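You operate a simulated robot arm through the tools that you are given. There is no shell and no other tool.

You are at the controls of a simulated robot arm. One attempt, no reset.

## Task
Clamp the red-collared spool across both vee blocks and scrub its rust off.
Fine: loose block on the red mark first; brush back afterwards; it stays clamped; fingers clear of the pad; leave the other spool. Set down upright: scrubbing brush. What is to be rubbed or washed off counts as gone when no trace of it is left.

It is judged by the outcome, as a careful person would: the job done as asked, and still so three seconds after it is handed in. It fails if anything else is knocked over, pushed out of place, dropped, spilled or broken.

## Robot
A 6-joint arm with a two-finger parallel gripper, fixed in place. Base frame: the origin is at the foot of the arm, x ahead of it, y to its left, z up; the work surface is at about z = 0.8. Readings come in m, rad, newtons and seconds.
Its first joint turns from -2.897 to 2.897 rad. Payload 3.91 kg.
The tool frame sits at the grasp point between the pads (the TCP): z along the fingers, y along the line on which they close. The tips reach 0.03 m beyond it. The gripper opens to 0.11 m. The fingers are 0.02 m wide and 0.01 m thick; the gripper's body (0.048 by 0.112 m) begins 0.055 m behind the TCP.
Orientation is told as [roll, pitch, yaw] about the base's x, y, z axes, in that order, counted from this pose: with the fingers straight down and closing along the base's y, the tool's x points along the base's -x, its y along +y and its z along -z.

## Interface
- The arm moves only by the tool nudge_tool. Its argument "moves" is one flat list of numbers, 7 for each row, row after row: the turn, a rotation vector about the base's x, y, z in rad, then the shift along the base's x, y, z in m, then the closure, from 0 (fully open) to 1 (shut). In form: [wx, wy, wz, tx, ty, tz, fingers, wx, wy, wz, tx, ty, tz, fingers, ...]. A call has 1 to 20 rows; each row is the pose to reach, as a shift and turn from the pose commanded when the call began. A row lasts 0.2 s, in which the tool goes at most 0.05 m and 0.15 rad; a call with a longer step from one row to the next is refused whole, and so is a gripper value outside its range. A pose out of reach is approached as far as the arm can. The call stops where the force on the tool passes 50 N (or 10 N more than at its start, if that is more) or the arm is blocked; 0.2 s more then pass. The fingers move at their own pace (about 0.153 m/s each) and stop on an object; they squeeze with about 30 N. The grip force told is the motor's: it shows also when the fingers shut on nothing. Time passes only in rows, and 0.2 s behind the last, so rows that repeat a pose let the fingers close. It gives the time, the measured TCP pose, the force on the tool (base axes), the opening and the grip force at its end, in the units of the frame above (readings bear some noise), with the torque about the TCP (base axes, N m) and any sound that the robot's microphone picked up, and new pictures: "views" is both (left out), scene, wrist or none.
- Cameras (640 x 400 px; columns grow to the right, rows downward): "scene" is fixed at [0.0484, -0.6673, 1.5921]; the picture's right is [0.88, -0.47, 0.00], its down [-0.24, -0.45, -0.86] and it looks along [0.41, 0.76, -0.51] (base axes); focal length 368 px, centre (320, 200). "wrist" rides on the gripper at [0.072, 0.017, -0.103] in the tool frame; the picture's right is [-0.23, 0.97, 0.00], its down [-0.76, -0.18, -0.62] and it looks along [-0.61, -0.14, 0.78] (tool axes); focal length 222 px, centre (320, 200). There is no depth. A picture from a camera that has moved, and an enlarged one, comes with that camera's place and axes in the base frame and with its lens. The place of the scene camera against the robot may be out by one fixed shift of up to 0.025 m in any direction.
- zoom(camera, box): a new picture of the part [left, top, right, bottom] of that camera's present view, enlarged. It takes no simulated time.
- sign_off(): hands the job in; it is judged then, once.

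Nothing tells you positions but the pictures and the camera data. Unless the task says otherwise, let go and move clear before handing in.

The tools are called after ">>>" as a command line: name --argument value ..., lists and objects as JSON in quotes. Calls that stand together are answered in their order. nudge_tool: Moves the arm, as the interface text tells. Its arguments: {"type":"object","properties":{"moves":{"type":"array","items":{"type":"number"}},"views":{"type":"string","enum":["both","scene","wrist","none"]}},"required":["moves"]} The other tools are called the same way: zoom (camera, box) takes an enlarged picture of a part of a camera's view; sign_off () hands the job in.

At the start:

```text
time: 0.0
tool_pos: [0.6341, 0.0022, 1.2421]
tool_rot: [0.0, -0.001, 0.001]
contact_force: [-0.7, 0.1, -0.4]
wrist_torque: [-0.04, 0.01, -0.02]
width: 0.11
finger_force: 0.0
```

scene: 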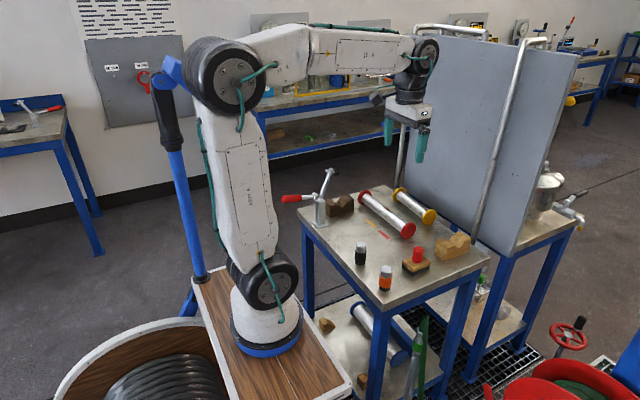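
wrist: 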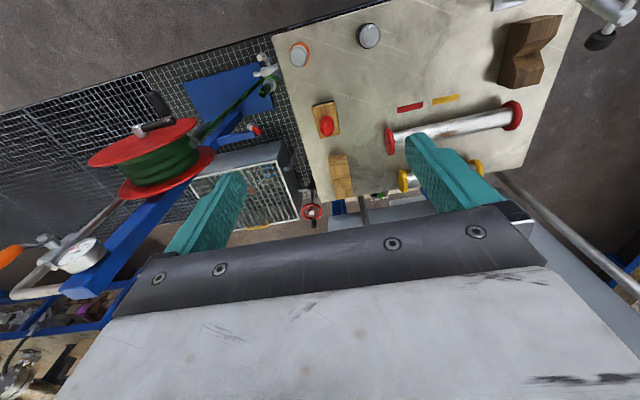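

I see a small steel table with a red-collared spool, a yellow-collared spool, two vee blocks (dark fixed one near a toggle clamp, lighter loose one at right), a brush, two bottles, and red/yellow marks. I'll zoom in to work out positions before moving.

>>> zoom --camera "scene" --box '[280, 160, 500, 300]'

>>> zoom --camera "wrist" --box '[270, 0, 640, 230]'

>>> zoom --camera "scene" --box '[280, 160, 390, 230]'

>>> zoom --camera "scene" --box '[380, 210, 490, 280]'

```text
2.86 times, centred on (390, 230) of scene
camera zoom: at [0.0484, -0.6673, 1.5921], right [0.88, -0.47, 0.0], down [-0.24, -0.45, -0.86], along [0.41, 0.76, -0.51], focal length 1050 px, centre (120, 114)
```

zoom: 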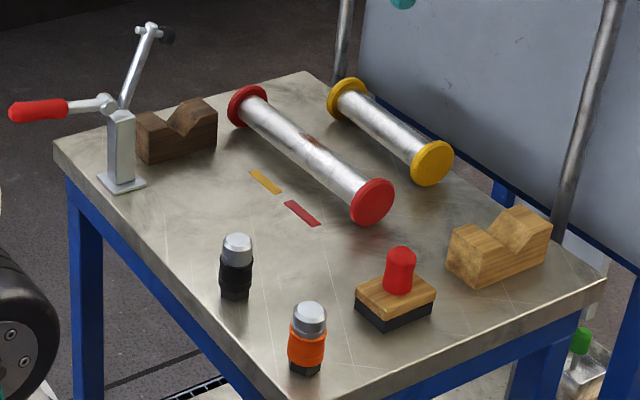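

```text
1.73 times, centred on (455, 115) of wrist
camera zoom: at [0.5626, 0.0186, 1.3466], right [0.23, 0.97, 0.0], down [0.76, -0.18, 0.62], along [0.61, -0.14, -0.78], focal length 384 px, centre (86, 347)
```

zoom: 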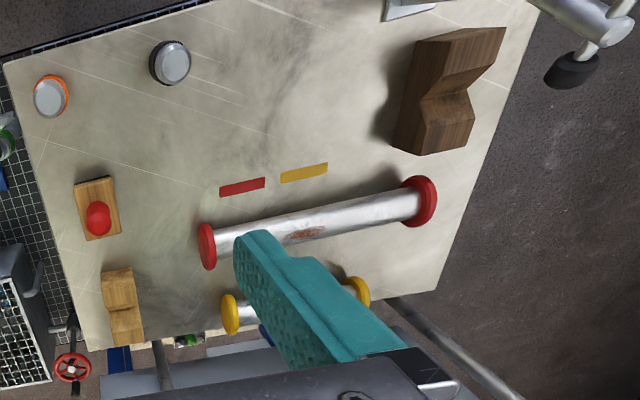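

```text
5.71 times, centred on (335, 195) of scene
camera zoom: at [0.0484, -0.6673, 1.5921], right [0.88, -0.47, 0.0], down [-0.24, -0.45, -0.86], along [0.41, 0.76, -0.51], focal length 2100 px, centre (234, 229)
```

zoom: 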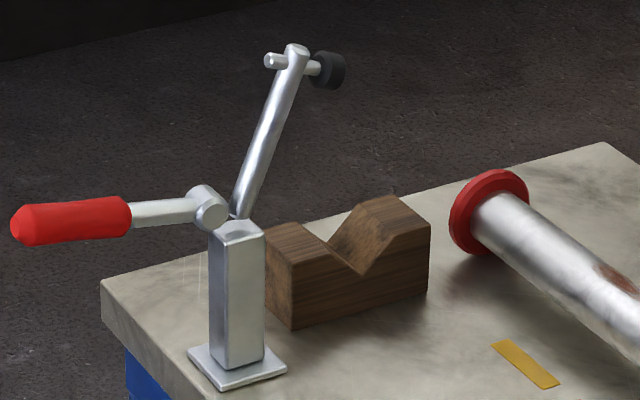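

```text
5.71 times, centred on (435, 245) of scene
camera zoom: at [0.0484, -0.6673, 1.5921], right [0.88, -0.47, 0.0], down [-0.24, -0.45, -0.86], along [0.41, 0.76, -0.51], focal length 2100 px, centre (-337, -57)
```

zoom: 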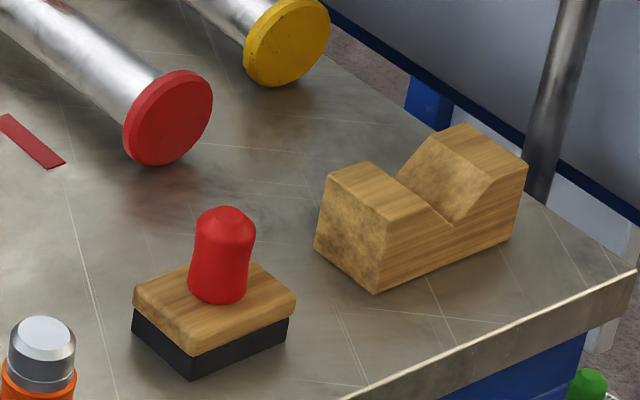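

The layout so far: the spool axes and vees run along y, the dark block is at about (0.70, 0.40), the red mark at about (0.765, 0.19), and the loose block at about (0.895, 0.0). The brush is at about (0.738, -0.01). I'll move the wrist camera closer for finer measurements.

>>> nudge_tool --moves '[0, 0, 0, -0.0106, 0.0354, -0.0203, 0, 0, 0, 0, -0.0212, 0.0708, -0.0406, 0, 0, 0, 0, -0.0318, 0.1062, -0.0609, 0, 0, 0, 0, -0.0424, 0.1416, -0.0812, 0, 0, 0, 0, -0.053, 0.177, -0.1015, 0, 0, 0, 0, -0.0636, 0.2124, -0.1218, 0, 0, 0, 0, -0.074, 0.248, -0.142, 0, 0, 0, 0, -0.074, 0.248, -0.142, 0]' --views "both"

```text
time: 1.8
tool_pos: [0.5612, 0.2502, 1.0999]
tool_rot: [0.002, 0.001, -0.001]
contact_force: [-0.1, -0.4, -0.5]
wrist_torque: [-0.01, 0.03, 0.02]
width: 0.11
finger_force: 0.0
camera wrist: at [0.4883, 0.2657, 1.2047], right [0.23, 0.97, 0.0], down [0.76, -0.18, 0.62], along [0.61, -0.14, -0.78], focal length 222 px, centre (320, 200)
```

scene: 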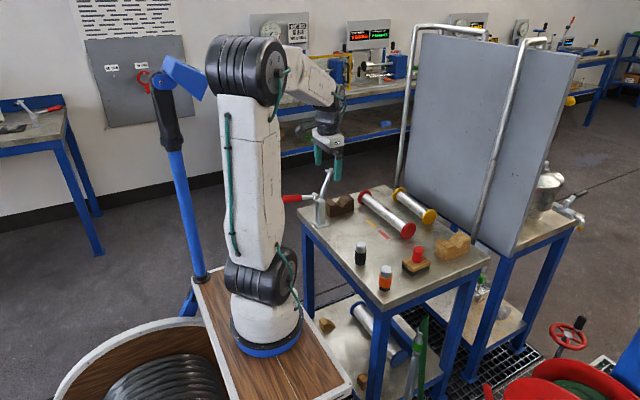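
wrist: 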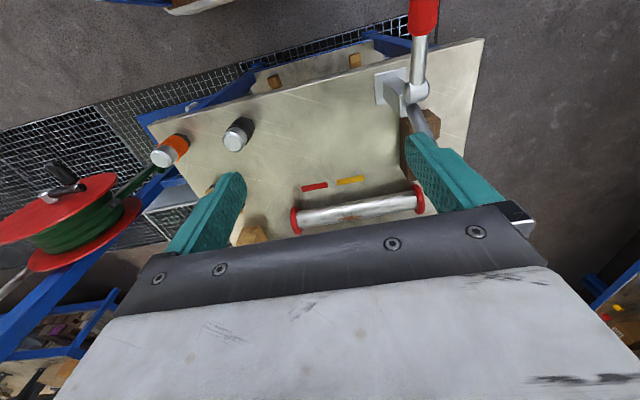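

The wrist view now shows the clamp and the marks. I'll zoom in to measure them.

>>> zoom --camera "wrist" --box '[280, 140, 440, 240]'

>>> zoom --camera "wrist" --box '[350, 0, 510, 100]'

>>> zoom --camera "wrist" --box '[360, 60, 460, 160]'

```text
4.00 times, centred on (360, 190) of wrist
camera zoom: at [0.4883, 0.2657, 1.2047], right [0.23, 0.97, 0.0], down [0.76, -0.18, 0.62], along [0.61, -0.14, -0.78], focal length 888 px, centre (160, 240)
```

zoom: 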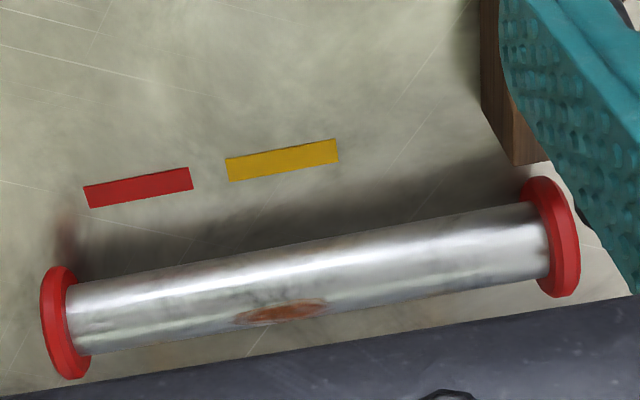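

```text
4.00 times, centred on (430, 50) of wrist
camera zoom: at [0.4883, 0.2657, 1.2047], right [0.23, 0.97, 0.0], down [0.76, -0.18, 0.62], along [0.61, -0.14, -0.78], focal length 888 px, centre (-120, 800)
```

zoom: 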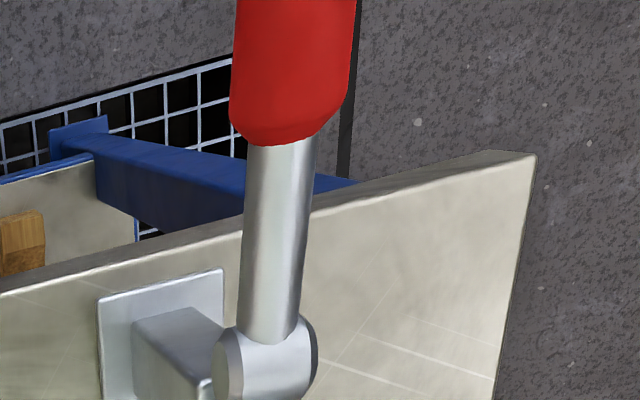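

```text
4.00 times, centred on (410, 110) of wrist
camera zoom: at [0.4883, 0.2657, 1.2047], right [0.23, 0.97, 0.0], down [0.76, -0.18, 0.62], along [0.61, -0.14, -0.78], focal length 888 px, centre (-40, 560)
```

zoom: 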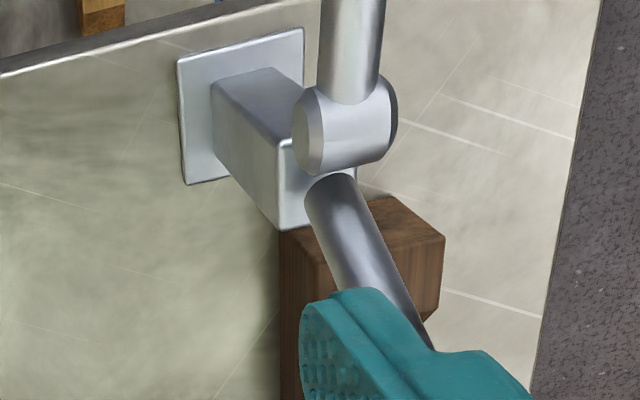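

The marks come out at about (0.765, 0.1875) for red and (0.766, 0.268) for yellow. The dark block's corner is near (0.755, 0.374). Next I'll move over the loose block and brush to measure them.

>>> nudge_tool --moves '[0, 0, 0, 0.0336, -0.03, 0, 0, 0, 0, 0, 0.0672, -0.06, 0, 0, 0, 0, 0, 0.1008, -0.09, -0.0125, 0, 0, 0, 0, 0.1344, -0.12, -0.025, 0, 0, 0, 0, 0.168, -0.15, -0.0375, 0, 0, 0, 0, 0.2016, -0.18, -0.05, 0, 0, 0, 0, 0.2352, -0.21, -0.075, 0, 0, 0, 0, 0.269, -0.24, -0.1, 0, 0, 0, 0, 0.269, -0.24, -0.1, 0]' --views "both"

```text
refused: row 7 steps farther than a row can; nothing moved
```

The call was refused because one step was slightly too long. I'll resend the same move with smaller steps.

>>> nudge_tool --moves '[0, 0, 0, 0.03, -0.027, 0, 0, 0, 0, 0, 0.06, -0.054, 0, 0, 0, 0, 0, 0.09, -0.08, -0.0125, 0, 0, 0, 0, 0.12, -0.107, -0.025, 0, 0, 0, 0, 0.15, -0.134, -0.0375, 0, 0, 0, 0, 0.18, -0.16, -0.05, 0, 0, 0, 0, 0.21, -0.187, -0.07, 0, 0, 0, 0, 0.24, -0.214, -0.09, 0, 0, 0, 0, 0.269, -0.24, -0.1, 0, 0, 0, 0, 0.269, -0.24, -0.1, 0]' --views "both"

```text
time: 4.0
tool_pos: [0.8285, 0.0115, 1.001]
tool_rot: [-0.001, 0.001, -0.001]
contact_force: [0.9, 0.4, 0.8]
wrist_torque: [-0.02, -0.02, -0.04]
width: 0.11
finger_force: 0.1
camera wrist: at [0.7572, 0.0266, 1.1059], right [0.23, 0.97, 0.0], down [0.76, -0.18, 0.62], along [0.61, -0.14, -0.78], focal length 222 px, centre (320, 200)
```

scene: 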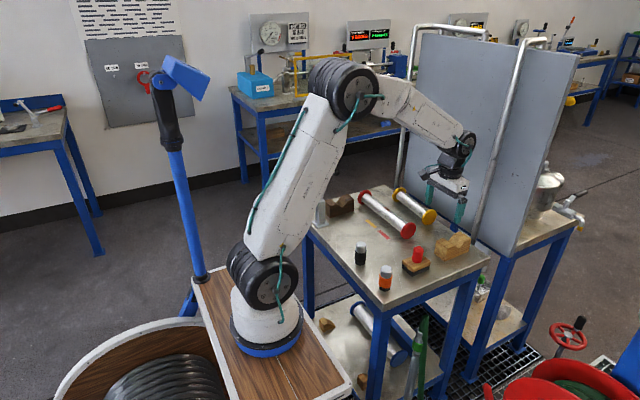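
wrist: 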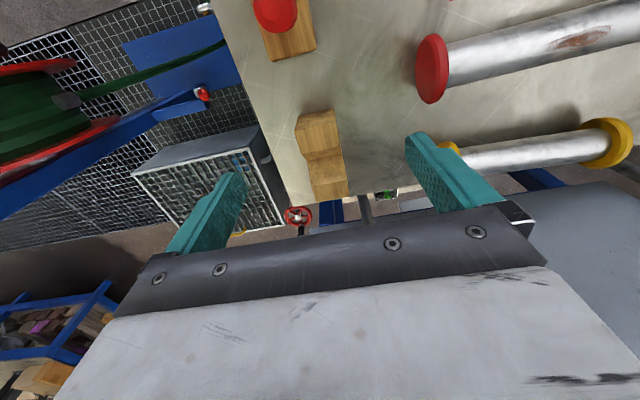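

>>> zoom --camera "wrist" --box '[240, 90, 400, 210]'

>>> zoom --camera "wrist" --box '[220, 0, 380, 100]'

>>> zoom --camera "wrist" --box '[400, 0, 640, 150]'

```text
3.33 times, centred on (320, 150) of wrist
camera zoom: at [0.7572, 0.0266, 1.1059], right [0.23, 0.97, 0.0], down [0.76, -0.18, 0.62], along [0.61, -0.14, -0.78], focal length 740 px, centre (320, 367)
```

zoom: 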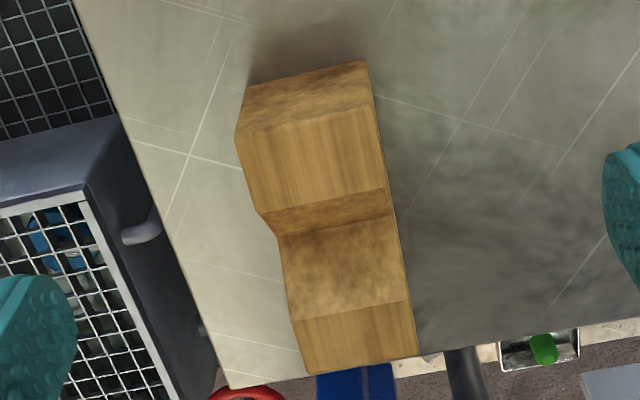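

```text
4.00 times, centred on (300, 50) of wrist
camera zoom: at [0.7572, 0.0266, 1.1059], right [0.23, 0.97, 0.0], down [0.76, -0.18, 0.62], along [0.61, -0.14, -0.78], focal length 888 px, centre (400, 800)
```

zoom: 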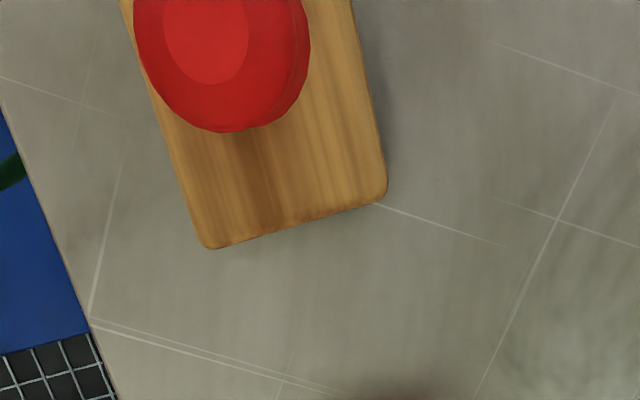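

```text
2.67 times, centred on (520, 75) of wrist
camera zoom: at [0.7572, 0.0266, 1.1059], right [0.23, 0.97, 0.0], down [0.76, -0.18, 0.62], along [0.61, -0.14, -0.78], focal length 592 px, centre (-213, 533)
```

zoom: 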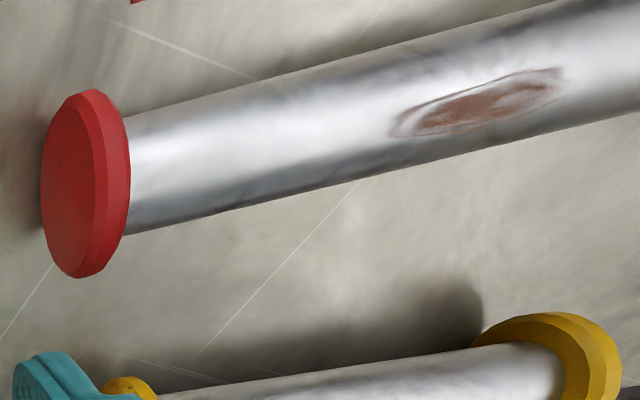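

The loose block's centre is at about (0.903, -0.001), size 0.11 × 0.047 × 0.052, with its vee along y. The red spool's axis is near x=0.825, z=0.833, with tube radius about 0.0205, collar radius about 0.033 and the tube exposed from y≈0.135 to 0.395. Next I'll look closely at the dark block and clamp.

>>> nudge_tool --moves '[0, 0, 0, -0.0228, 0.0369, 0.0082, 0, 0, 0, 0, -0.0455, 0.0738, 0.0163, 0, 0, 0, 0, -0.0683, 0.1107, 0.0245, 0, 0, 0, 0, -0.091, 0.1477, 0.0327, 0, 0, 0, 0, -0.1138, 0.1846, 0.0408, 0, 0, 0, 0, -0.1365, 0.2215, 0.049, 0, 0, 0, 0, -0.1365, 0.2215, 0.049, 0]' --views "wrist"

```text
time: 5.6
tool_pos: [0.6947, 0.2323, 1.0502]
tool_rot: [-0.001, 0.001, 0.0]
contact_force: [0.4, 0.3, 0.1]
wrist_torque: [-0.03, -0.03, 0.02]
width: 0.1102
finger_force: 0.1
camera wrist: at [0.6222, 0.2483, 1.1548], right [0.23, 0.97, 0.0], down [0.76, -0.18, 0.62], along [0.61, -0.14, -0.78], focal length 222 px, centre (320, 200)
```

wrist: 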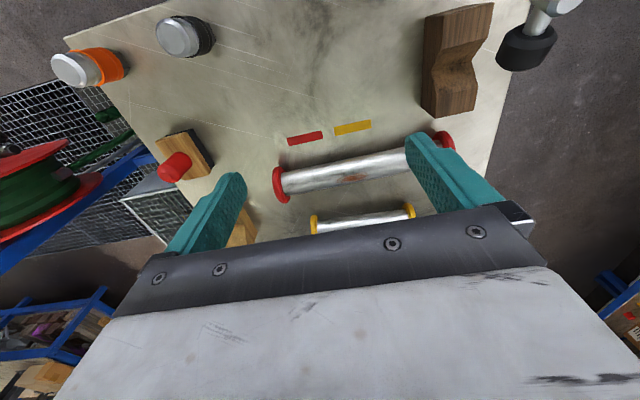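

>>> zoom --camera "wrist" --box '[400, 0, 560, 130]'

>>> zoom --camera "wrist" --box '[260, 100, 460, 210]'

>>> zoom --camera "wrist" --box '[460, 0, 600, 80]'

```text
3.08 times, centred on (480, 65) of wrist
camera zoom: at [0.6222, 0.2483, 1.1548], right [0.23, 0.97, 0.0], down [0.76, -0.18, 0.62], along [0.61, -0.14, -0.78], focal length 684 px, centre (-172, 615)
```

zoom: 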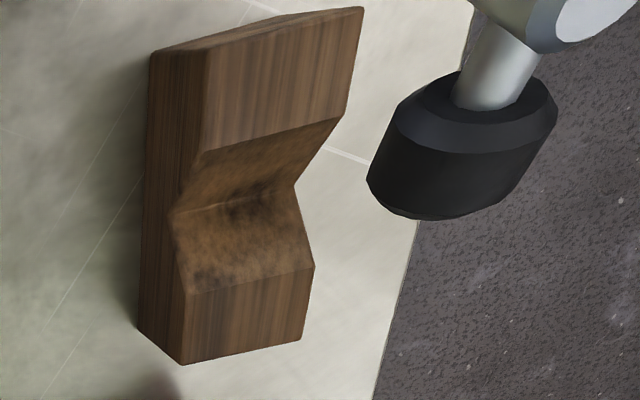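

```text
3.20 times, centred on (360, 155) of wrist
camera zoom: at [0.6222, 0.2483, 1.1548], right [0.23, 0.97, 0.0], down [0.76, -0.18, 0.62], along [0.61, -0.14, -0.78], focal length 711 px, centre (192, 344)
```

zoom: 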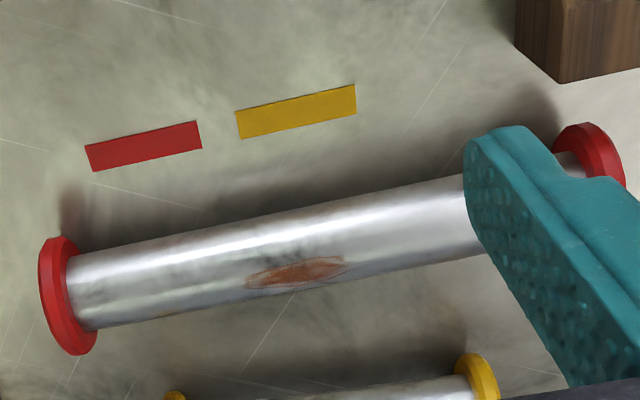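

```text
4.57 times, centred on (530, 40) of wrist
camera zoom: at [0.6222, 0.2483, 1.1548], right [0.23, 0.97, 0.0], down [0.76, -0.18, 0.62], along [0.61, -0.14, -0.78], focal length 1015 px, centre (-640, 931)
```

zoom: 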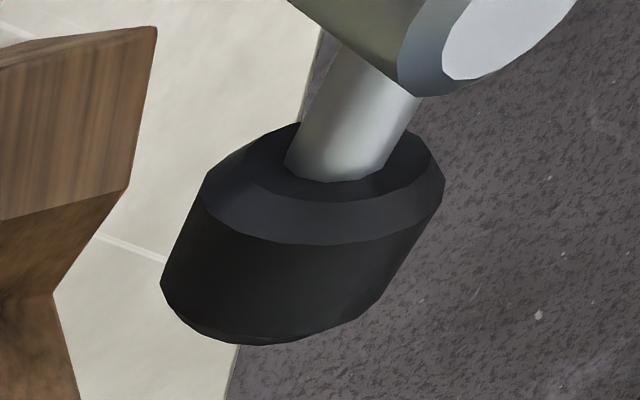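

The dark block spans x 0.648–0.756 and y 0.375–0.422, with its vee axis at x≈0.702, so the spool must lie along x≈0.702. The loose block therefore goes at about (0.702, 0.19), with its end against the red mark. I'll start by moving above the loose block.

>>> nudge_tool --moves '[0, 0, 0, 0.03, -0.0332, 0, 0, 0, 0, 0, 0.06, -0.0664, 0, 0, 0, 0, 0, 0.09, -0.1, -0.015, 0, 0, 0, 0, 0.12, -0.133, -0.03, 0, 0, 0, 0, 0.15, -0.166, -0.045, 0, 0, 0, 0, 0.18, -0.199, -0.065, 0, 0, 0, 0, 0.2104, -0.2327, -0.08, 0, 0, 0, 0, 0.2104, -0.2327, -0.0991, 0, 0, 0, 0, 0.2104, -0.2327, -0.0991, 0]' --views "both"

```text
time: 7.6
tool_pos: [0.9038, -0.0016, 0.9509]
tool_rot: [0.0, -0.001, 0.001]
contact_force: [1.2, -0.7, 0.6]
wrist_torque: [-0.03, 0.03, 0.0]
width: 0.1101
finger_force: 0.1
camera wrist: at [0.832, 0.016, 1.0554], right [0.23, 0.97, 0.0], down [0.76, -0.18, 0.62], along [0.61, -0.14, -0.78], focal length 222 px, centre (320, 200)
```

scene: 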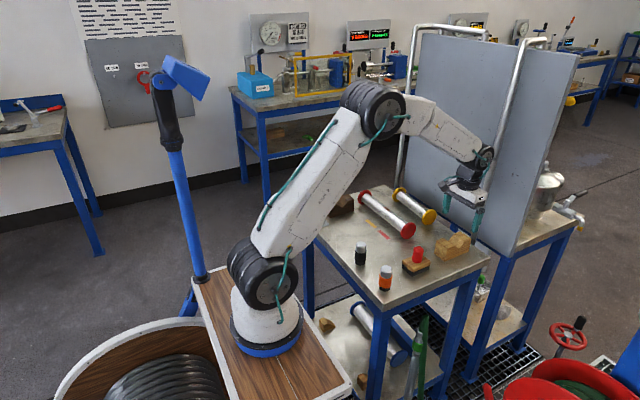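
wrist: 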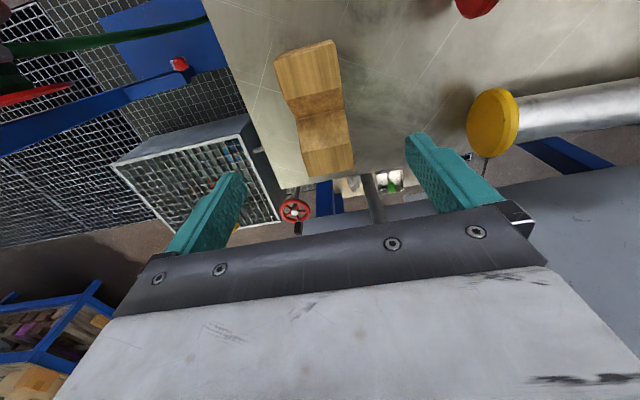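

>>> zoom --camera "wrist" --box '[240, 30, 400, 190]'

>>> zoom --camera "scene" --box '[390, 130, 550, 280]'

```text
2.50 times, centred on (320, 110) of wrist
camera zoom: at [0.832, 0.016, 1.0554], right [0.23, 0.97, 0.0], down [0.76, -0.18, 0.62], along [0.61, -0.14, -0.78], focal length 555 px, centre (320, 425)
```

zoom: 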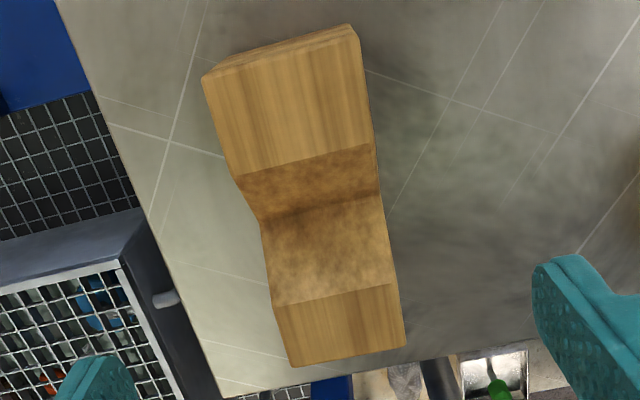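

```text
2.67 times, centred on (470, 205) of scene
camera zoom: at [0.0484, -0.6673, 1.5921], right [0.88, -0.47, 0.0], down [-0.24, -0.45, -0.86], along [0.41, 0.76, -0.51], focal length 980 px, centre (-80, 187)
```

zoom: 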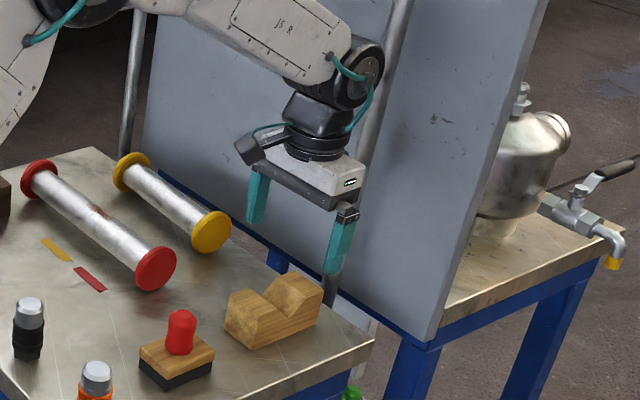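

The loose block's vee is centred at about (0.9015, -0.001) and squared to the axes. I'll descend, grip it across its 47 mm thickness and check before lifting.

>>> nudge_tool --moves '[0, 0, 0, -0.0015, 0, -0.04, 0, 0, 0, 0, -0.0015, 0, -0.075, 0, 0, 0, 0, -0.0015, 0, -0.1, 0, 0, 0, 0, -0.0015, 0, -0.113, 0, 0, 0, 0, -0.0015, 0, -0.113, 0, 0, 0, 0, -0.0015, 0, -0.113, 0.3, 0, 0, 0, -0.0015, 0, -0.113, 0.6, 0, 0, 0, -0.0015, 0, -0.113, 1, 0, 0, 0, -0.0015, 0, -0.113, 1, 0, 0, 0, -0.0015, 0, -0.113, 1]' --views "both"

```text
time: 9.8
tool_pos: [0.9018, -0.002, 0.8389]
tool_rot: [0.0, 0.001, 0.0]
contact_force: [0.0, -0.4, -0.3]
wrist_torque: [-0.04, -0.03, -0.03]
width: 0.0496
finger_force: 30.1
camera wrist: at [0.83, 0.0147, 0.9425], right [0.23, 0.97, 0.0], down [0.76, -0.18, 0.62], along [0.61, -0.14, -0.78], focal length 222 px, centre (320, 200)
```

scene: 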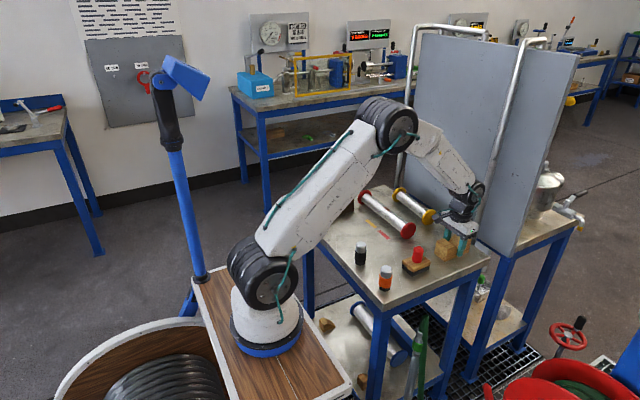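
wrist: 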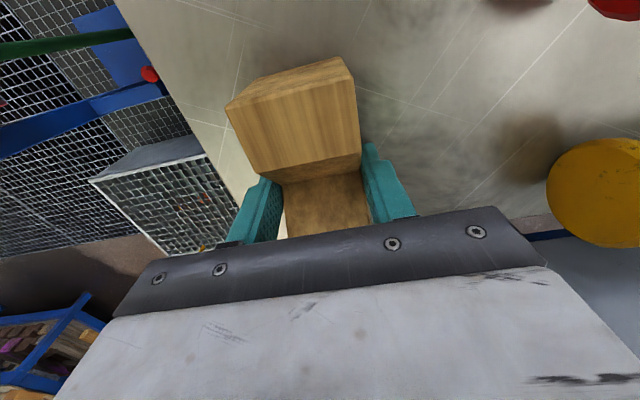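

The grip is firm and the block measures 49.6 mm wide. I'll lift it, carry it over to above the red mark position and check before lowering.

>>> nudge_tool --moves '[0, 0, 0, 0, 0, 0.02, 1, 0, 0, 0, 0, 0, 0.06, 1, 0, 0, 0, 0, 0, 0.1, 1, 0, 0, 0, -0.02, 0.0193, 0.11, 1, 0, 0, 0, -0.05, 0.0483, 0.11, 1, 0, 0, 0, -0.08, 0.0773, 0.11, 1, 0, 0, 0, -0.11, 0.1063, 0.11, 1, 0, 0, 0, -0.14, 0.1352, 0.11, 1, 0, 0, 0, -0.17, 0.1642, 0.11, 1, 0, 0, 0, -0.19, 0.1835, 0.11, 1, 0, 0, 0, -0.1998, 0.193, 0.11, 1, 0, 0, 0, -0.1998, 0.193, 0.11, 1, 0, 0, 0, -0.1998, 0.193, 0.08, 1, 0, 0, 0, -0.1998, 0.193, 0.08, 1]' --views "both"

```text
time: 12.8
tool_pos: [0.7026, 0.1917, 0.9175]
tool_rot: [0.001, 0.0, -0.001]
contact_force: [-0.3, -0.5, -0.7]
wrist_torque: [0.01, 0.04, -0.02]
width: 0.0498
finger_force: 29.9
camera wrist: at [0.6307, 0.2087, 1.0214], right [0.23, 0.97, 0.0], down [0.76, -0.18, 0.62], along [0.61, -0.14, -0.78], focal length 222 px, centre (320, 200)
```

scene: 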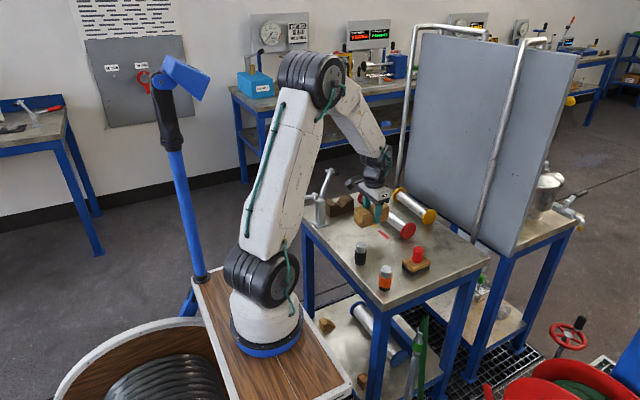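
wrist: 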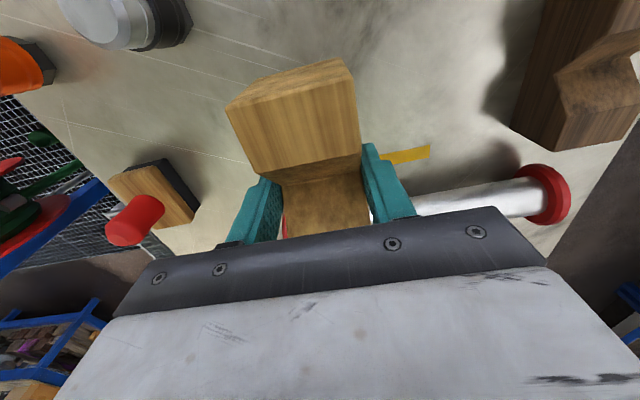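

>>> zoom --camera "wrist" --box '[400, 0, 640, 240]'

>>> zoom --camera "scene" --box '[290, 150, 450, 270]'

```text
1.67 times, centred on (520, 120) of wrist
camera zoom: at [0.6307, 0.2087, 1.0214], right [0.23, 0.97, 0.0], down [0.76, -0.18, 0.62], along [0.61, -0.14, -0.78], focal length 370 px, centre (-13, 333)
```

zoom: 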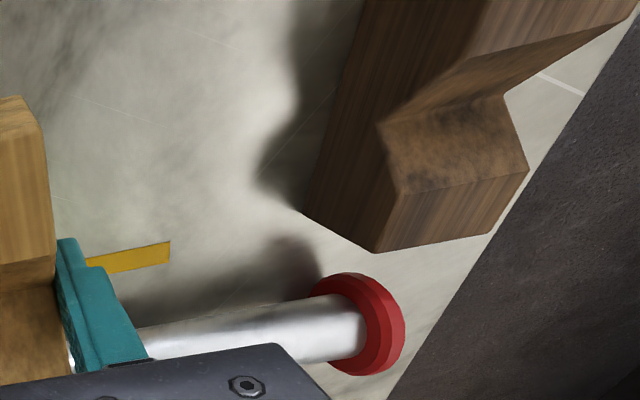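

```text
3.33 times, centred on (370, 210) of scene
camera zoom: at [0.0484, -0.6673, 1.5921], right [0.88, -0.47, 0.0], down [-0.24, -0.45, -0.86], along [0.41, 0.76, -0.51], focal length 1225 px, centre (153, 167)
```

zoom: 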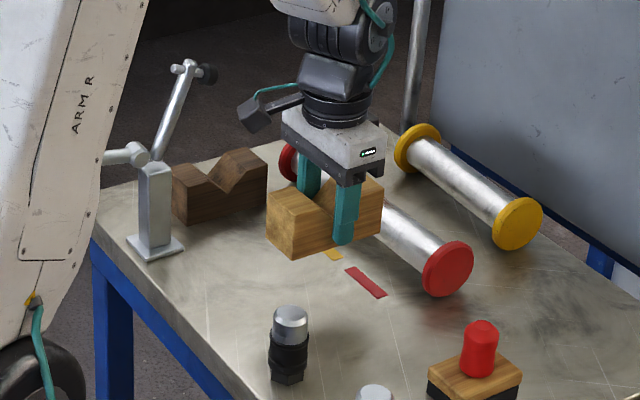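

>>> zoom --camera "wrist" --box '[480, 150, 580, 235]'

```text
4.71 times, centred on (530, 192) of wrist
camera zoom: at [0.6307, 0.2087, 1.0214], right [0.23, 0.97, 0.0], down [0.76, -0.18, 0.62], along [0.61, -0.14, -0.78], focal length 1045 px, centre (-668, 235)
```

zoom: 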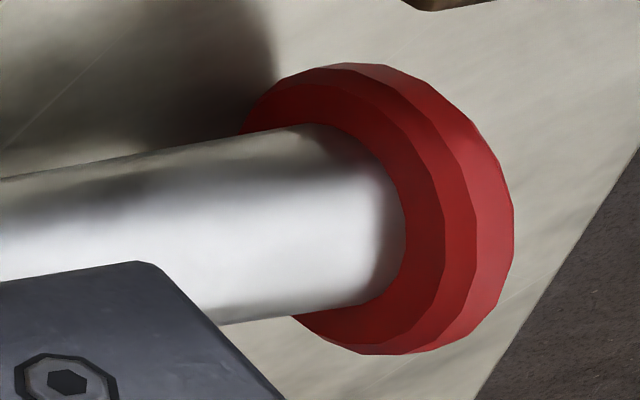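

The dark block's vee checks out at x≈0.702 again. I'll lower the loose block at (0.7017, 0.193), beside the red mark and in line with the fixed vee, and release it.

>>> nudge_tool --moves '[0, 0, 0, 0, 0.001, -0.03, 1, 0, 0, 0, 0, 0.001, -0.06, 1, 0, 0, 0, 0, 0.001, -0.075, 1, 0, 0, 0, 0, 0.001, -0.0795, 1, 0, 0, 0, 0, 0.001, -0.0798, 1, 0, 0, 0, 0, 0.001, -0.0798, 0.5, 0, 0, 0, 0, 0.001, -0.0798, 0.3, 0, 0, 0, 0, 0.001, -0.0798, 0.15, 0, 0, 0, 0, 0.001, -0.0798, 0.15, 0, 0, 0, 0, 0.001, -0.04, 0.15, 0, 0, 0, 0, 0.001, 0.0, 0.15, 0, 0, 0, 0, 0.001, 0.04, 0.0, 0, 0, 0, 0, 0.001, 0.08, 0.0]' --views "both"

```text
time: 15.6
tool_pos: [0.7032, 0.192, 0.9954]
tool_rot: [0.0, 0.001, -0.001]
contact_force: [0.2, 0.5, -0.6]
wrist_torque: [-0.02, 0.02, 0.01]
width: 0.1099
finger_force: 0.0
camera wrist: at [0.631, 0.2084, 1.0995], right [0.23, 0.97, 0.0], down [0.76, -0.18, 0.62], along [0.61, -0.14, -0.78], focal length 222 px, centre (320, 200)
```

scene: 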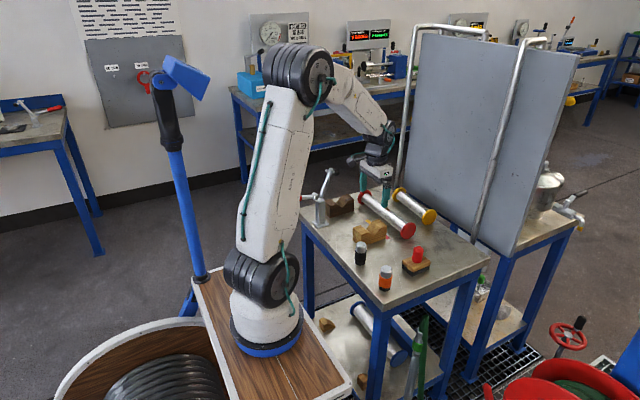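
wrist: 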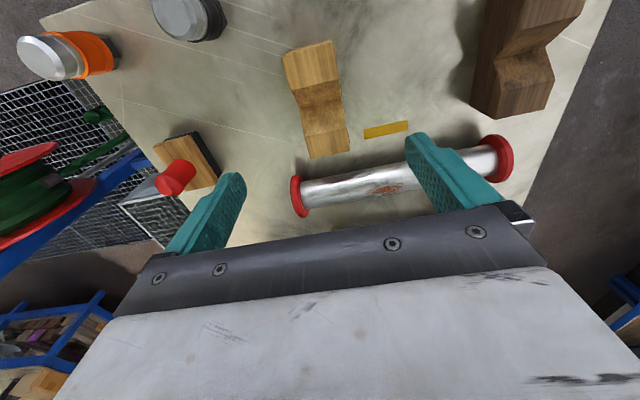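

>>> zoom --camera "wrist" --box '[270, 0, 590, 200]'

>>> zoom --camera "scene" --box '[290, 150, 450, 270]'

>>> zoom --camera "wrist" --box '[270, 30, 370, 170]'

```text
2.00 times, centred on (430, 100) of wrist
camera zoom: at [0.631, 0.2084, 1.0995], right [0.23, 0.97, 0.0], down [0.76, -0.18, 0.62], along [0.61, -0.14, -0.78], focal length 444 px, centre (100, 400)
```

zoom: 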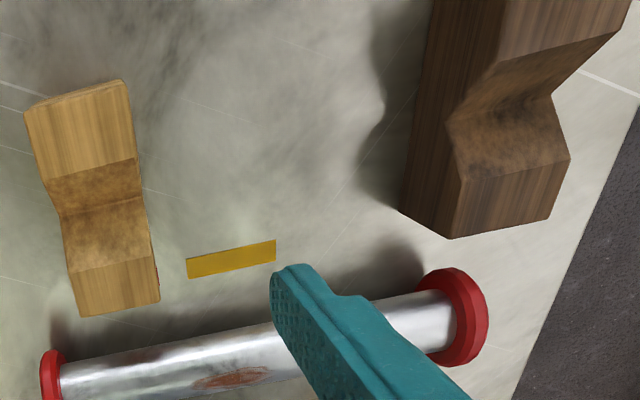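

```text
3.33 times, centred on (370, 210) of scene
camera zoom: at [0.0484, -0.6673, 1.5921], right [0.88, -0.47, 0.0], down [-0.24, -0.45, -0.86], along [0.41, 0.76, -0.51], focal length 1225 px, centre (153, 167)
```

zoom: 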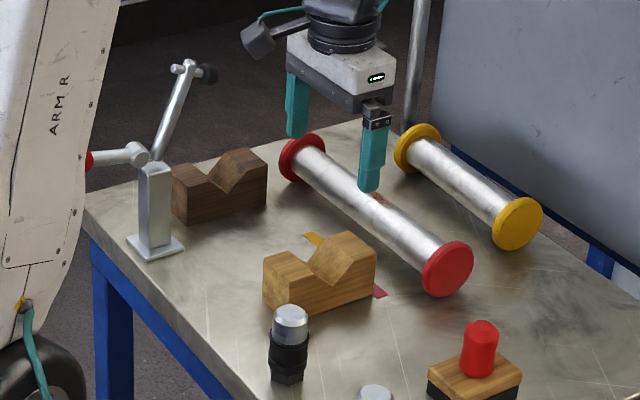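

```text
2.86 times, centred on (320, 100) of wrist
camera zoom: at [0.631, 0.2084, 1.0995], right [0.23, 0.97, 0.0], down [0.76, -0.18, 0.62], along [0.61, -0.14, -0.78], focal length 635 px, centre (320, 486)
```

zoom: 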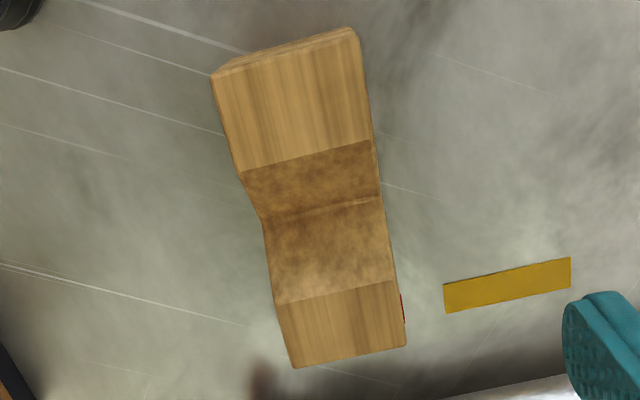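

The loose block sits at about (0.702, 0.192), in line with the fixed vee and touching the red mark. Before gripping the spool I want a precise reading of its low-y collar, because the fit across the two blocks is tight.

>>> zoom --camera "wrist" --box '[270, 150, 400, 230]'

>>> zoom --camera "scene" --box '[340, 180, 440, 250]'

```text
4.92 times, centred on (335, 190) of wrist
camera zoom: at [0.631, 0.2084, 1.0995], right [0.23, 0.97, 0.0], down [0.76, -0.18, 0.62], along [0.61, -0.14, -0.78], focal length 1094 px, centre (246, 249)
```

zoom: 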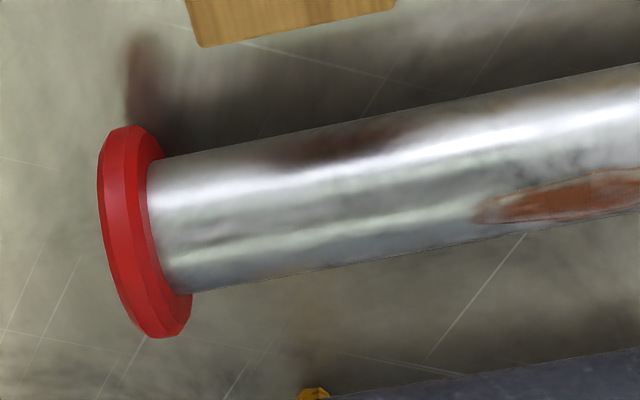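

```text
5.71 times, centred on (390, 215) of scene
camera zoom: at [0.0484, -0.6673, 1.5921], right [0.88, -0.47, 0.0], down [-0.24, -0.45, -0.86], along [0.41, 0.76, -0.51], focal length 2100 px, centre (-80, 114)
```

zoom: 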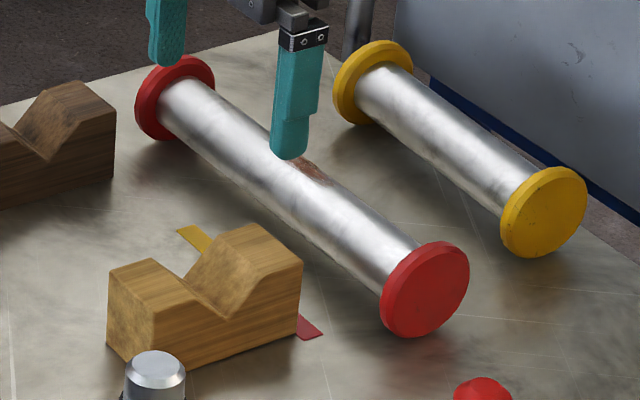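

The fit looks tight, so I'll take edge-on views of each end, with the camera in the plane of the collar and the block face, to get a reliable clearance.

>>> nudge_tool --moves '[0, 0, 0, 0.015, -0.03, 0.0, 0, 0, 0, 0, 0.03, -0.06, 0, 0, 0, 0, 0, 0.03, -0.06, 0, 0]' --views "wrist"

>>> zoom --camera "wrist" --box '[290, 50, 450, 210]'

>>> zoom --camera "wrist" --box '[310, 130, 410, 210]'

```text
time: 16.4
tool_pos: [0.7321, 0.1326, 0.9964]
tool_rot: [-0.001, 0.001, 0.001]
contact_force: [-0.1, 0.9, -0.4]
wrist_torque: [-0.02, 0.0, -0.02]
width: 0.1098
finger_force: 0.1
camera wrist: at [0.6606, 0.1482, 1.1005], right [0.23, 0.97, 0.0], down [0.76, -0.18, 0.62], along [0.61, -0.14, -0.78], focal length 222 px, centre (320, 200)
```

wrist: 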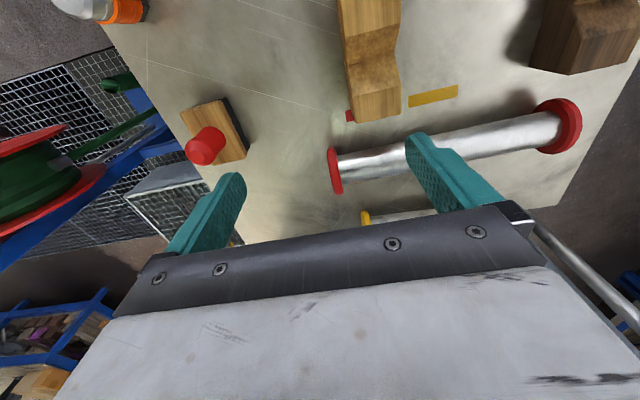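

```text
2.50 times, centred on (370, 130) of wrist
camera zoom: at [0.6606, 0.1482, 1.1005], right [0.23, 0.97, 0.0], down [0.76, -0.18, 0.62], along [0.61, -0.14, -0.78], focal length 555 px, centre (195, 375)
```

zoom: 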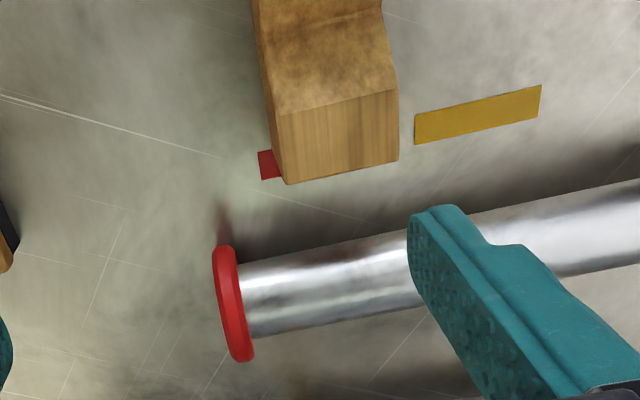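

```text
5.00 times, centred on (360, 170) of wrist
camera zoom: at [0.6606, 0.1482, 1.1005], right [0.23, 0.97, 0.0], down [0.76, -0.18, 0.62], along [0.61, -0.14, -0.78], focal length 1111 px, centre (120, 350)
```

zoom: 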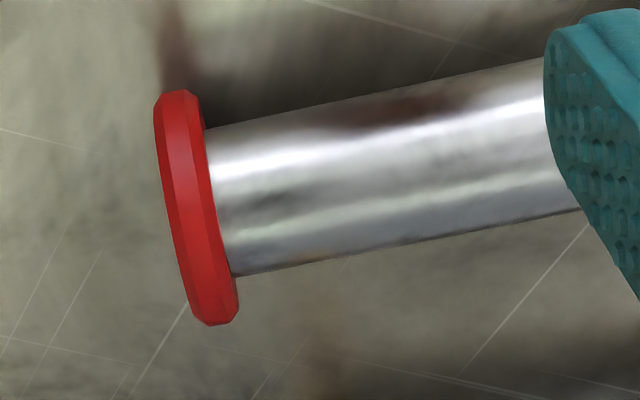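

>>> nudge_tool --moves '[0, 0, 0, 0.01, 0.02, 0.03, 0, 0, 0, 0, 0.02, 0.055, 0.05, 0, 0, 0, 0, 0.03, 0.095, 0.063, 0, 0, 0, 0, 0.04, 0.135, 0.063, 0, 0, 0, 0, 0.048, 0.175, 0.063, 0, 0, 0, 0, 0.048, 0.215, 0.063, 0, 0, 0, 0, 0.048, 0.252, 0.063, 0, 0, 0, 0, 0.048, 0.252, 0.063, 0]' --views "wrist"

>>> zoom --camera "wrist" --box '[260, 0, 440, 180]'

>>> zoom --camera "scene" --box '[280, 130, 440, 250]'

```text
time: 18.2
tool_pos: [0.779, 0.3844, 1.0611]
tool_rot: [0.001, -0.001, -0.001]
contact_force: [-0.6, 0.2, 0.1]
wrist_torque: [-0.03, -0.02, 0.02]
width: 0.1099
finger_force: 0.1
camera wrist: at [0.7069, 0.401, 1.1655], right [0.23, 0.97, 0.0], down [0.76, -0.18, 0.62], along [0.61, -0.14, -0.78], focal length 222 px, centre (320, 200)
```

wrist: 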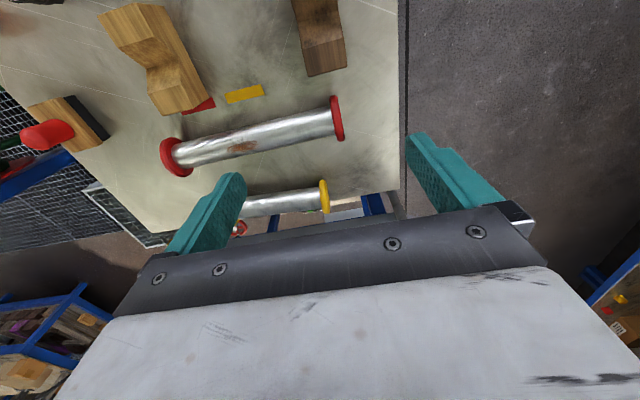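

```text
2.22 times, centred on (350, 90) of wrist
camera zoom: at [0.7069, 0.401, 1.1655], right [0.23, 0.97, 0.0], down [0.76, -0.18, 0.62], along [0.61, -0.14, -0.78], focal length 494 px, centre (253, 444)
```

zoom: 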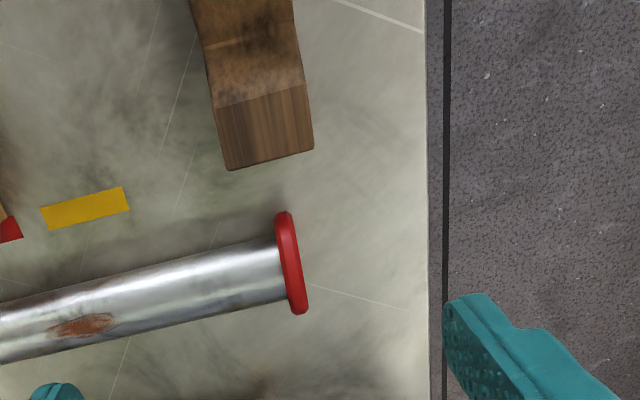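

```text
3.33 times, centred on (360, 190) of scene
camera zoom: at [0.0484, -0.6673, 1.5921], right [0.88, -0.47, 0.0], down [-0.24, -0.45, -0.86], along [0.41, 0.76, -0.51], focal length 1225 px, centre (187, 233)
```

zoom: 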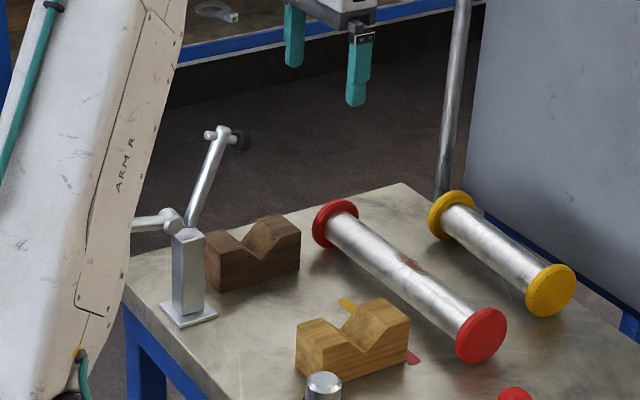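

>>> zoom --camera "wrist" --box '[310, 80, 370, 150]'

>>> zoom --camera "wrist" --box '[290, 0, 370, 90]'

>>> zoom --camera "wrist" --box '[90, 0, 220, 190]'

```text
5.71 times, centred on (340, 115) of wrist
camera zoom: at [0.7069, 0.401, 1.1655], right [0.23, 0.97, 0.0], down [0.76, -0.18, 0.62], along [0.61, -0.14, -0.78], focal length 1269 px, centre (206, 686)
```

zoom: 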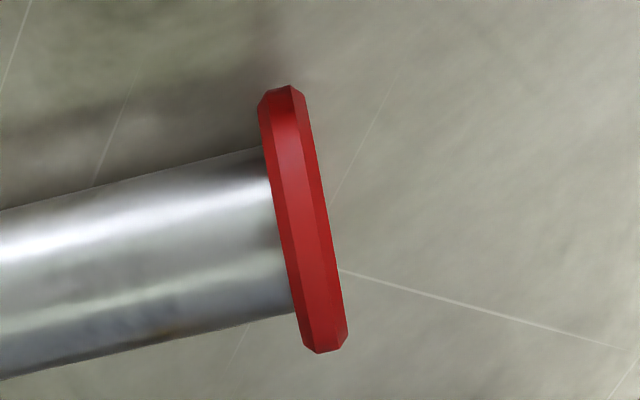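

```text
4.44 times, centred on (330, 45) of wrist
camera zoom: at [0.7069, 0.401, 1.1655], right [0.23, 0.97, 0.0], down [0.76, -0.18, 0.62], along [0.61, -0.14, -0.78], focal length 987 px, centre (276, 889)
```

zoom: 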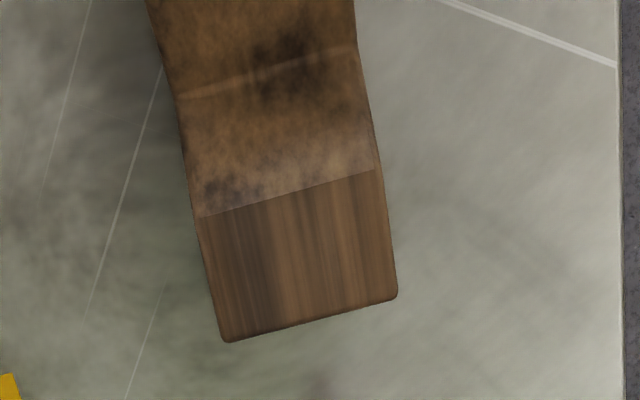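

```text
2.11 times, centred on (155, 95) of wrist
camera zoom: at [0.7069, 0.401, 1.1655], right [0.23, 0.97, 0.0], down [0.76, -0.18, 0.62], along [0.61, -0.14, -0.78], focal length 468 px, centre (667, 421)
```

zoom: 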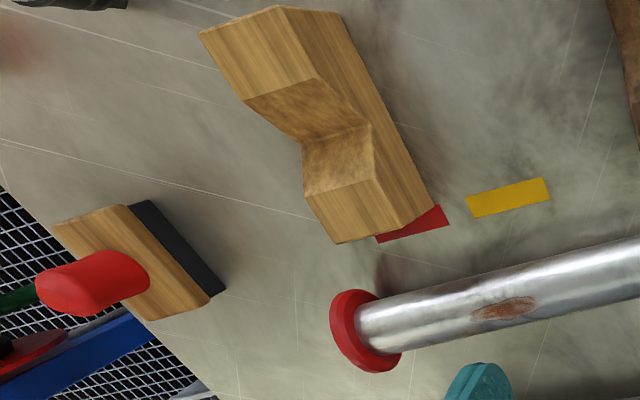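

Edge-on readings give an inner collar spacing of about 0.255. The outer span of the two blocks is about 0.256, so there is essentially no clearance. The mark is 60 mm long against a 50 mm block, so I'll re-grip the loose block and shift it about 3.5 mm toward +y, which keeps it at the mark and lets the collars straddle the blocks.

>>> nudge_tool --moves '[0, 0, 0, -0.01, -0.045, 0, 0, 0, 0, 0, -0.02, -0.09, 0, 0, 0, 0, 0, -0.035, -0.135, -0.01, 0, 0, 0, 0, -0.055, -0.17, -0.035, 0, 0, 0, 0, -0.07, -0.19, -0.07, 0, 0, 0, 0, -0.078, -0.192, -0.11, 0, 0, 0, 0, -0.078, -0.192, -0.143, 0, 0, 0, 0, -0.078, -0.192, -0.18, 0, 0, 0, 0, -0.078, -0.192, -0.21, 0, 0, 0, 0, -0.078, -0.192, -0.2225, 0, 0, 0, 0, -0.078, -0.192, -0.2225, 0.3, 0, 0, 0, -0.078, -0.192, -0.2225, 0.5, 0, 0, 0, -0.078, -0.192, -0.2225, 1, 0, 0, 0, -0.078, -0.192, -0.2225, 1, 0, 0, 0, -0.078, -0.192, -0.219, 1, 0, 0, 0, -0.078, -0.1885, -0.219, 1, 0, 0, 0, -0.078, -0.1885, -0.2225, 1, 0, 0, 0, -0.078, -0.1885, -0.2225, 1, 0, 0, 0, -0.078, -0.1885, -0.2225, 0.4, 0, 0, 0, -0.078, -0.1885, -0.2225, 0.15]' --views "scene"

```text
time: 22.4
tool_pos: [0.7028, 0.1955, 0.8376]
tool_rot: [0.0, 0.0, -0.001]
contact_force: [0.6, 0.3, -0.6]
wrist_torque: [0.0, -0.02, 0.0]
width: 0.0937
finger_force: 0.1
```

scene: 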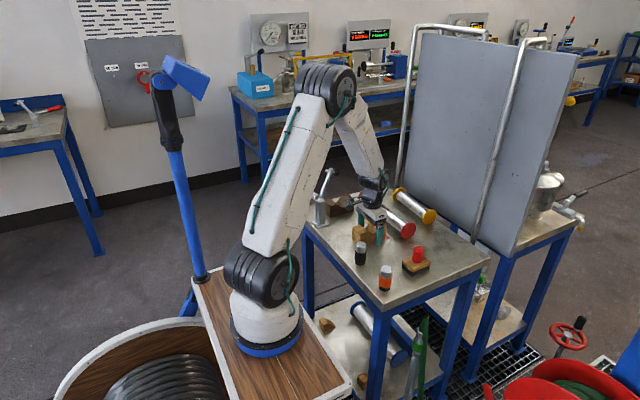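

The block is shifted and released. Now I'll retract, turn the wrist 90° so the fingers close along x, and move above the middle of the red spool.

>>> nudge_tool --moves '[0, 0, 0, 0, 0, 0.04, 0.1, 0, 0, 0, 0, 0, 0.08, 0, 0, 0, 0, 0, 0, 0.12, 0, 0, 0, 0, 0, 0, 0.1525, 0, 0, 0, 0.1428, 0.0112, 0.0063, 0.1525, 0, 0, 0, 0.2856, 0.0224, 0.0126, 0.1525, 0, 0, 0, 0.4284, 0.0336, 0.019, 0.1525, 0, 0, 0, 0.5712, 0.0448, 0.0253, 0.1525, 0, 0, 0, 0.714, 0.056, 0.0316, 0.1525, 0, 0, 0, 0.8568, 0.0672, 0.0379, 0.1525, 0, 0, 0, 0.9996, 0.0785, 0.0442, 0.1525, 0, 0, 0, 1.1424, 0.0897, 0.0505, 0.1525, 0, 0, 0, 1.2852, 0.1009, 0.0569, 0.1525, 0, 0, 0, 1.428, 0.1121, 0.0632, 0.1525, 0, 0, 0, 1.5708, 0.1233, 0.0695, 0.1525, 0, 0, 0, 1.5708, 0.1233, 0.0695, 0.1525, 0]' --views "both"

```text
time: 25.8
tool_pos: [0.8252, 0.2661, 0.9915]
tool_rot: [-0.001, 0.001, 1.572]
contact_force: [-0.2, 0.0, -0.4]
wrist_torque: [0.0, 0.0, 0.02]
width: 0.1099
finger_force: 0.0
camera wrist: at [0.8091, 0.1924, 1.0945], right [-0.97, 0.23, 0.0], down [0.18, 0.76, 0.62], along [0.14, 0.61, -0.78], focal length 222 px, centre (320, 200)
```

scene: 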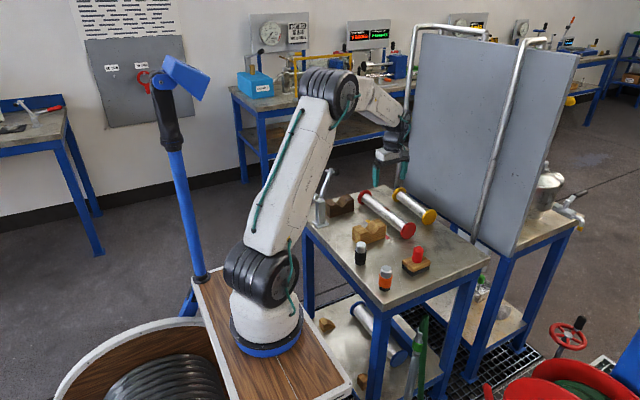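
wrist: 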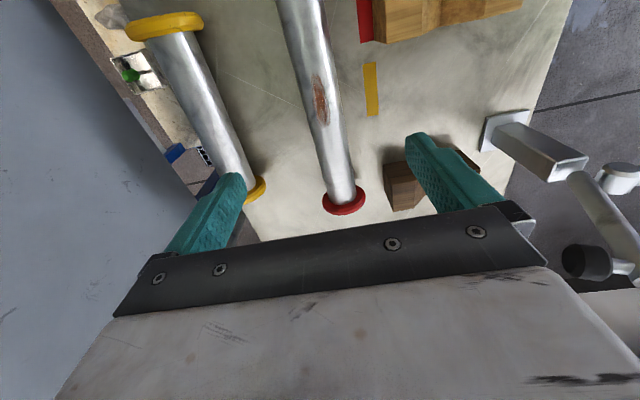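

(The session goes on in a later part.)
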